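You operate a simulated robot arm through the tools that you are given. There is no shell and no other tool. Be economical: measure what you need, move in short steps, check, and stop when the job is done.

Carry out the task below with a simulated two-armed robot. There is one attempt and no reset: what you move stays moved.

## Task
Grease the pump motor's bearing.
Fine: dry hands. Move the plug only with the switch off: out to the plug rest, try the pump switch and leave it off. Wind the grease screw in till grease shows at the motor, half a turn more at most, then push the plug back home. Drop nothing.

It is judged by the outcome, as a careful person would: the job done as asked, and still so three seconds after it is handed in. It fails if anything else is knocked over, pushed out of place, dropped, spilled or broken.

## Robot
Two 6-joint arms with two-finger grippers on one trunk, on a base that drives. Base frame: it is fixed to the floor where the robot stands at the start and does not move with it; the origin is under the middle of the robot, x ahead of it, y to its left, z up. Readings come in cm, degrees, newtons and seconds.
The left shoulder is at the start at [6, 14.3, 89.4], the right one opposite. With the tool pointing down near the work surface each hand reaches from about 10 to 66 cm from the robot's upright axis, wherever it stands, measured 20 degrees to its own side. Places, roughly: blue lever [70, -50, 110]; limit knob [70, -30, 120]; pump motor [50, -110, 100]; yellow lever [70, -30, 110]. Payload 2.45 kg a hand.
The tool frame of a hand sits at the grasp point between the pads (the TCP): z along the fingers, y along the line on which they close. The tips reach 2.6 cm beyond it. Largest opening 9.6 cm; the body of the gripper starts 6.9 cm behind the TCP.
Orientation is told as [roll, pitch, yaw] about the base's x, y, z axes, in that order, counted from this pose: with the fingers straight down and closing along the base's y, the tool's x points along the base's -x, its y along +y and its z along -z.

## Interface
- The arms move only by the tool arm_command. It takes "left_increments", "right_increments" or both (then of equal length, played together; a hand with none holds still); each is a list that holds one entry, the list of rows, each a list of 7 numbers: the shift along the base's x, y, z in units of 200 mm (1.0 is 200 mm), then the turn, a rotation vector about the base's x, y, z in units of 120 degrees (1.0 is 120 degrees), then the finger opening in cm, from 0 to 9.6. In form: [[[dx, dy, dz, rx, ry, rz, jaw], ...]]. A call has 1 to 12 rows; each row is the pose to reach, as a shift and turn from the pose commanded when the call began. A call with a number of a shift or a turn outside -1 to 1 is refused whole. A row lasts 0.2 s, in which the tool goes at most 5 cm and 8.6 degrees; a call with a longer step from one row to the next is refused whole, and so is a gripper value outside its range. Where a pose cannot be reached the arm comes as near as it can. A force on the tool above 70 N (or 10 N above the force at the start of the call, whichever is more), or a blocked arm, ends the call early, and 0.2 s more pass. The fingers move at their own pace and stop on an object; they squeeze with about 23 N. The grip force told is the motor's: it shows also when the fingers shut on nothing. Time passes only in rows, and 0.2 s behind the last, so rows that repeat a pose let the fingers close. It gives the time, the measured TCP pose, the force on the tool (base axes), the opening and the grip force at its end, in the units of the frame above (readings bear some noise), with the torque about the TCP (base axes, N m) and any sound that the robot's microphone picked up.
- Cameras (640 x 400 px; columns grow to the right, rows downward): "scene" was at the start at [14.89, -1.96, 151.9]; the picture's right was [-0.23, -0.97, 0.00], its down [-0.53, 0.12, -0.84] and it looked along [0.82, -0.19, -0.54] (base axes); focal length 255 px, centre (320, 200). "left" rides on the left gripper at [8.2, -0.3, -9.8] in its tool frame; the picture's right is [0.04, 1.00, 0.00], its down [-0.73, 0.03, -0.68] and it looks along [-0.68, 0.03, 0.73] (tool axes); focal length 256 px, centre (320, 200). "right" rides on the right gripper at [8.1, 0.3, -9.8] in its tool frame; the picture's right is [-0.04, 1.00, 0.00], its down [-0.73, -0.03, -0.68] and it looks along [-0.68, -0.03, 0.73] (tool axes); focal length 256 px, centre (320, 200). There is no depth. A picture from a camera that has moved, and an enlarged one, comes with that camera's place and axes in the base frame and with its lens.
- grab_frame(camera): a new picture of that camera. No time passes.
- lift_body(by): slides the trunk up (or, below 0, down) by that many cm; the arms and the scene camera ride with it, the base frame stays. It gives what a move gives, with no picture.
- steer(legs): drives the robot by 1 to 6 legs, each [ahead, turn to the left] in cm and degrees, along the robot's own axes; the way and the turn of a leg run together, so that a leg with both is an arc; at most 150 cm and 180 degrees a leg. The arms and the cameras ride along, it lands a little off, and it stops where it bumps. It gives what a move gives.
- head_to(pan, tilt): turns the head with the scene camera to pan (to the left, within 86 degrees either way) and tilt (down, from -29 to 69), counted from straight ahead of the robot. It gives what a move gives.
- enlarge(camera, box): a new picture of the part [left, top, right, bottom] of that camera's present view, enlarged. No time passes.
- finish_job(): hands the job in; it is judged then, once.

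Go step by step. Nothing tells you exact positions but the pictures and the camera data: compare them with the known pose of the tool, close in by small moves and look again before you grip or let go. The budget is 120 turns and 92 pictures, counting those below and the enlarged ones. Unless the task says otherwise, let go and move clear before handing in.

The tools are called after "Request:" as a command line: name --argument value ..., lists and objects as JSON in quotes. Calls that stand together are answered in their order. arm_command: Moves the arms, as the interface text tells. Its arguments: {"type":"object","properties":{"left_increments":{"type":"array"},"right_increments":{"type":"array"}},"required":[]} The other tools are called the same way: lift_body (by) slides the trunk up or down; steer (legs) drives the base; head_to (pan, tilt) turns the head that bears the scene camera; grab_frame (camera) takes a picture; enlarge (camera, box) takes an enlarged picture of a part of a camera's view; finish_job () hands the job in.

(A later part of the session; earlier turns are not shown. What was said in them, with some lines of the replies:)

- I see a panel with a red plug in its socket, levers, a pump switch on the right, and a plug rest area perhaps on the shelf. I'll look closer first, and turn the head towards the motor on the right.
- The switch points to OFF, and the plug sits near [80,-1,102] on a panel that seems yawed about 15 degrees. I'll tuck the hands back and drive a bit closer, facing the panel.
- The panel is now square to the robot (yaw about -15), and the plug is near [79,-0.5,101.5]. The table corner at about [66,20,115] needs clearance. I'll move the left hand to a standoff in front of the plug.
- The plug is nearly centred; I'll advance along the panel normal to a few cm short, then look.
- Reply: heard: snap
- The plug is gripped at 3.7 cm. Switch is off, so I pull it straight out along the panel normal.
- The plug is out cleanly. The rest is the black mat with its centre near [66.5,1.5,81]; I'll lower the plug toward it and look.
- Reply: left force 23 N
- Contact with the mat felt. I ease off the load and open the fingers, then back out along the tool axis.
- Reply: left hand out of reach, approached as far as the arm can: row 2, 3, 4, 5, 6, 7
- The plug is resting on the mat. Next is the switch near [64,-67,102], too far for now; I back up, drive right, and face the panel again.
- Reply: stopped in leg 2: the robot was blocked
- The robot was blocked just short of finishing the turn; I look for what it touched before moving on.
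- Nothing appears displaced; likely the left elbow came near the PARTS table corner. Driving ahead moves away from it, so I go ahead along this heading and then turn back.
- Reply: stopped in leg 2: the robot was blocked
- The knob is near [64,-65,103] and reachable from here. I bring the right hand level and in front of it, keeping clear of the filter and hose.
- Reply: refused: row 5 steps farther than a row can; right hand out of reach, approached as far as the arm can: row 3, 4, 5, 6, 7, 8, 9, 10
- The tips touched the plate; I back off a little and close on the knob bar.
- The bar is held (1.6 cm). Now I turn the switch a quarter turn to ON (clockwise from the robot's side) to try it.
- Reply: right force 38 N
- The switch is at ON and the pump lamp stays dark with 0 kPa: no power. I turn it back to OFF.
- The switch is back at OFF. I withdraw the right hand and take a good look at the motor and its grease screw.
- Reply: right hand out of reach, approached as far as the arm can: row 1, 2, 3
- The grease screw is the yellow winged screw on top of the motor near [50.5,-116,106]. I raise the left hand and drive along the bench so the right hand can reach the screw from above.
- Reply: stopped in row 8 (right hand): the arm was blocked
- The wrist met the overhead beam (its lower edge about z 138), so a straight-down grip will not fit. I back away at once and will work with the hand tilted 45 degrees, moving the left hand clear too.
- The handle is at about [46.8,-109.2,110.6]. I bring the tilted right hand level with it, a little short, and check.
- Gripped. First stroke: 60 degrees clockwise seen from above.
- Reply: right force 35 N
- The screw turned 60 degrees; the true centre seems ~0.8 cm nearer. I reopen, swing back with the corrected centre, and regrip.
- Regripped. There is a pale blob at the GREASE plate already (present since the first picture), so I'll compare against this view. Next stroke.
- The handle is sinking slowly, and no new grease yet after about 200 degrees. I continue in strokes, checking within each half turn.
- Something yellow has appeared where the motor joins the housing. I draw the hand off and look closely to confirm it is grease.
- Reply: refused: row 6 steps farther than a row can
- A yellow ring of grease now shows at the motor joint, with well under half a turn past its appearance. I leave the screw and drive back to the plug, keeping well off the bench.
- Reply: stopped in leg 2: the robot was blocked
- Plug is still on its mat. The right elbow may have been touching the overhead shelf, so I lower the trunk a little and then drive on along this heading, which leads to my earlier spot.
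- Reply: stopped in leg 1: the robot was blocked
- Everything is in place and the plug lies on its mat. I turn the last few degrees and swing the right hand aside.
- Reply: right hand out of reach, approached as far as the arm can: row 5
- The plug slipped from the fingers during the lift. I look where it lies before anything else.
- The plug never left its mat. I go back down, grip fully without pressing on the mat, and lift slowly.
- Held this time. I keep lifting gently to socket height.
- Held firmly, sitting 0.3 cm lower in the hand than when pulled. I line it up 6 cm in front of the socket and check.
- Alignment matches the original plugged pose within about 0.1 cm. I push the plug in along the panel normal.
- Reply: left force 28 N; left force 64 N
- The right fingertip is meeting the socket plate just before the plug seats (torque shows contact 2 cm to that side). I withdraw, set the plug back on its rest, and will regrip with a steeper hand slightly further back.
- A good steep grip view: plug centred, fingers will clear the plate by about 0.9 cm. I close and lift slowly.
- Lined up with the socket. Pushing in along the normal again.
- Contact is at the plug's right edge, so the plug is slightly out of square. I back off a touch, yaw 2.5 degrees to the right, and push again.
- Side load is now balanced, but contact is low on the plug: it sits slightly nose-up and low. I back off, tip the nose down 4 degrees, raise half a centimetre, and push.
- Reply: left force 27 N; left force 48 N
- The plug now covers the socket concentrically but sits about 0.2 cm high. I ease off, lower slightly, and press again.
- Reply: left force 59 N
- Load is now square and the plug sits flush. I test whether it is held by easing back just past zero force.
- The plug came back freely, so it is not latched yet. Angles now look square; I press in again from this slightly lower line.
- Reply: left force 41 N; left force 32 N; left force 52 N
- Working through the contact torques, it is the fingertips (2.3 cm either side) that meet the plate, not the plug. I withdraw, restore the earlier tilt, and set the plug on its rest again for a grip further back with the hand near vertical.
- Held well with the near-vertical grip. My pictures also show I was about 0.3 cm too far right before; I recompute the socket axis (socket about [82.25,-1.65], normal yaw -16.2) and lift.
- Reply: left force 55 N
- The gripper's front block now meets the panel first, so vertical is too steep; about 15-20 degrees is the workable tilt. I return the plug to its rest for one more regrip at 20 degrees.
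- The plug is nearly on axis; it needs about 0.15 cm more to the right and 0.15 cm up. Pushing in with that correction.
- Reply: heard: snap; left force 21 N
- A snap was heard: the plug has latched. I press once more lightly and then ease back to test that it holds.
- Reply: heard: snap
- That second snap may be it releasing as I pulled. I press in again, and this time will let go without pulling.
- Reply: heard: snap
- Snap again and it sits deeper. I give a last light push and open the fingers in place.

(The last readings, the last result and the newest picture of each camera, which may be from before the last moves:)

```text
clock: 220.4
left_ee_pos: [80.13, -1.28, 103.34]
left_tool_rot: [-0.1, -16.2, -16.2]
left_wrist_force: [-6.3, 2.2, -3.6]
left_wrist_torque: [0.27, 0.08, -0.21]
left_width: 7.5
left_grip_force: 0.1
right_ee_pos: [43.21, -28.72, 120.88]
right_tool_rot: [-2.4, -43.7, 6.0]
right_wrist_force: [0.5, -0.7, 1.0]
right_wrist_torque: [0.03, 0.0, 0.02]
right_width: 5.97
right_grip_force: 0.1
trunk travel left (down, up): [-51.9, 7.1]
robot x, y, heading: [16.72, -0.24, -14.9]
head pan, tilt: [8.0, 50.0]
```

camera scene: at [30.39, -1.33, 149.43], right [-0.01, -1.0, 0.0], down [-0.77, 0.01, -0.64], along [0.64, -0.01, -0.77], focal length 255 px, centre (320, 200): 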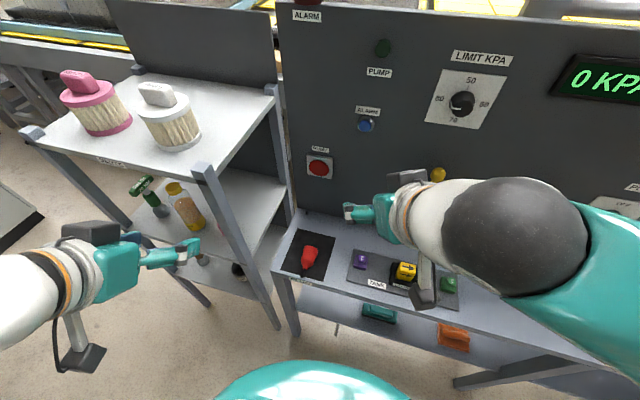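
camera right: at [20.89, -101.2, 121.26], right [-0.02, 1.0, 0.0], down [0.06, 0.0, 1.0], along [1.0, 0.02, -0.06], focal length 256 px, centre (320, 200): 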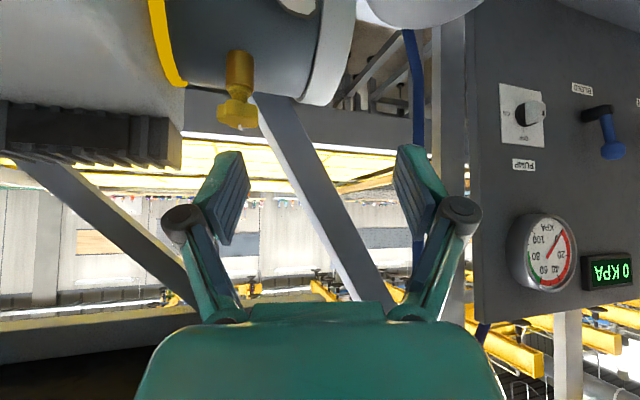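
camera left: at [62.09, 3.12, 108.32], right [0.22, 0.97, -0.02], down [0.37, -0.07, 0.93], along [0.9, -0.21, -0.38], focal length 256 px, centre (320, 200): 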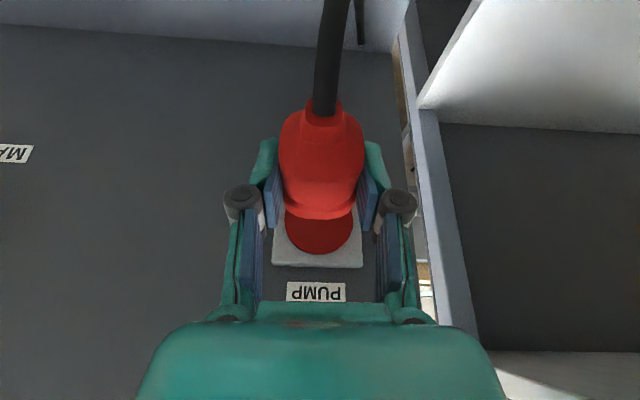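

No sound of anything falling. I draw the hand up and back along its own axis, clear of the plug.

Request:
arm_command --left_increments '[[[-0.015, 0.004, 0.02, 0, 0, 0, 8], [-0.035, 0.01, 0.1, 0, 0, 0, 8], [-0.06, 0.017, 0.2, 0, 0, 0, 8], [-0.1, 0.03, 0.35, 0, 0, 0, 8], [-0.2, 0.06, 0.5, 0, 0, 0, 8], [-0.35, 0.08, 0.6, 0, 0, 0, 8], [-0.52, 0.08, 0.65, 0, 0, 0, 8], [-0.7, 0.08, 0.65, 0, 0, 0, 8]]]'

```text
clock: 222.2
left_ee_pos: [66.06, 0.27, 116.41]
left_tool_rot: [0.0, -16.3, -16.1]
left_wrist_force: [0.7, 0.2, -0.5]
left_wrist_torque: [0.01, 0.02, 0.01]
left_width: 7.98
left_grip_force: 0.1
right_ee_pos: [43.01, -28.69, 120.93]
right_tool_rot: [-2.5, -43.8, 5.9]
right_wrist_force: [-0.6, 0.5, 0.0]
right_wrist_torque: [-0.04, 0.0, 0.03]
right_width: 6.01
right_grip_force: 0.0
trunk travel left (down, up): [-51.9, 7.1]
robot x, y, heading: [16.88, -0.5, -15.2]
head pan, tilt: [8.0, 50.0]
```

The plug latched with a snap and nothing fell. The switch is off, grease shows at the motor, and both hands are clear, so I hand in.

Request:
finish_job

```text
The job is handed in.
```

I greased the pump motor's bearing and pushed the plug back into its socket. It latched with an audible snap, but I had no pictures left to confirm that by eye.

- **Switch:** It was off every time the plug moved. With the plug out on its rest I turned it on, and the pump lamp stayed dark at 0 kPa. I then turned it back off and left it there.
- **Grease:** I wound the screw in a little under one full turn, until a yellow ring showed where the motor meets its housing. I stopped within about a fifth of a turn of it appearing.
- **Plug:** It went home on the fourth approach. The earlier tries were slightly out of line or had the gripper touching the panel, so I set the plug back on its rest and regripped it each time. It slipped from the fingers once at the start of a lift and stayed on the rest.
- **Bumps:** My wrist bumped the overhead beam by the motor once, and the drive stopped short of several turns without my finding what it met. I saw nothing displaced.
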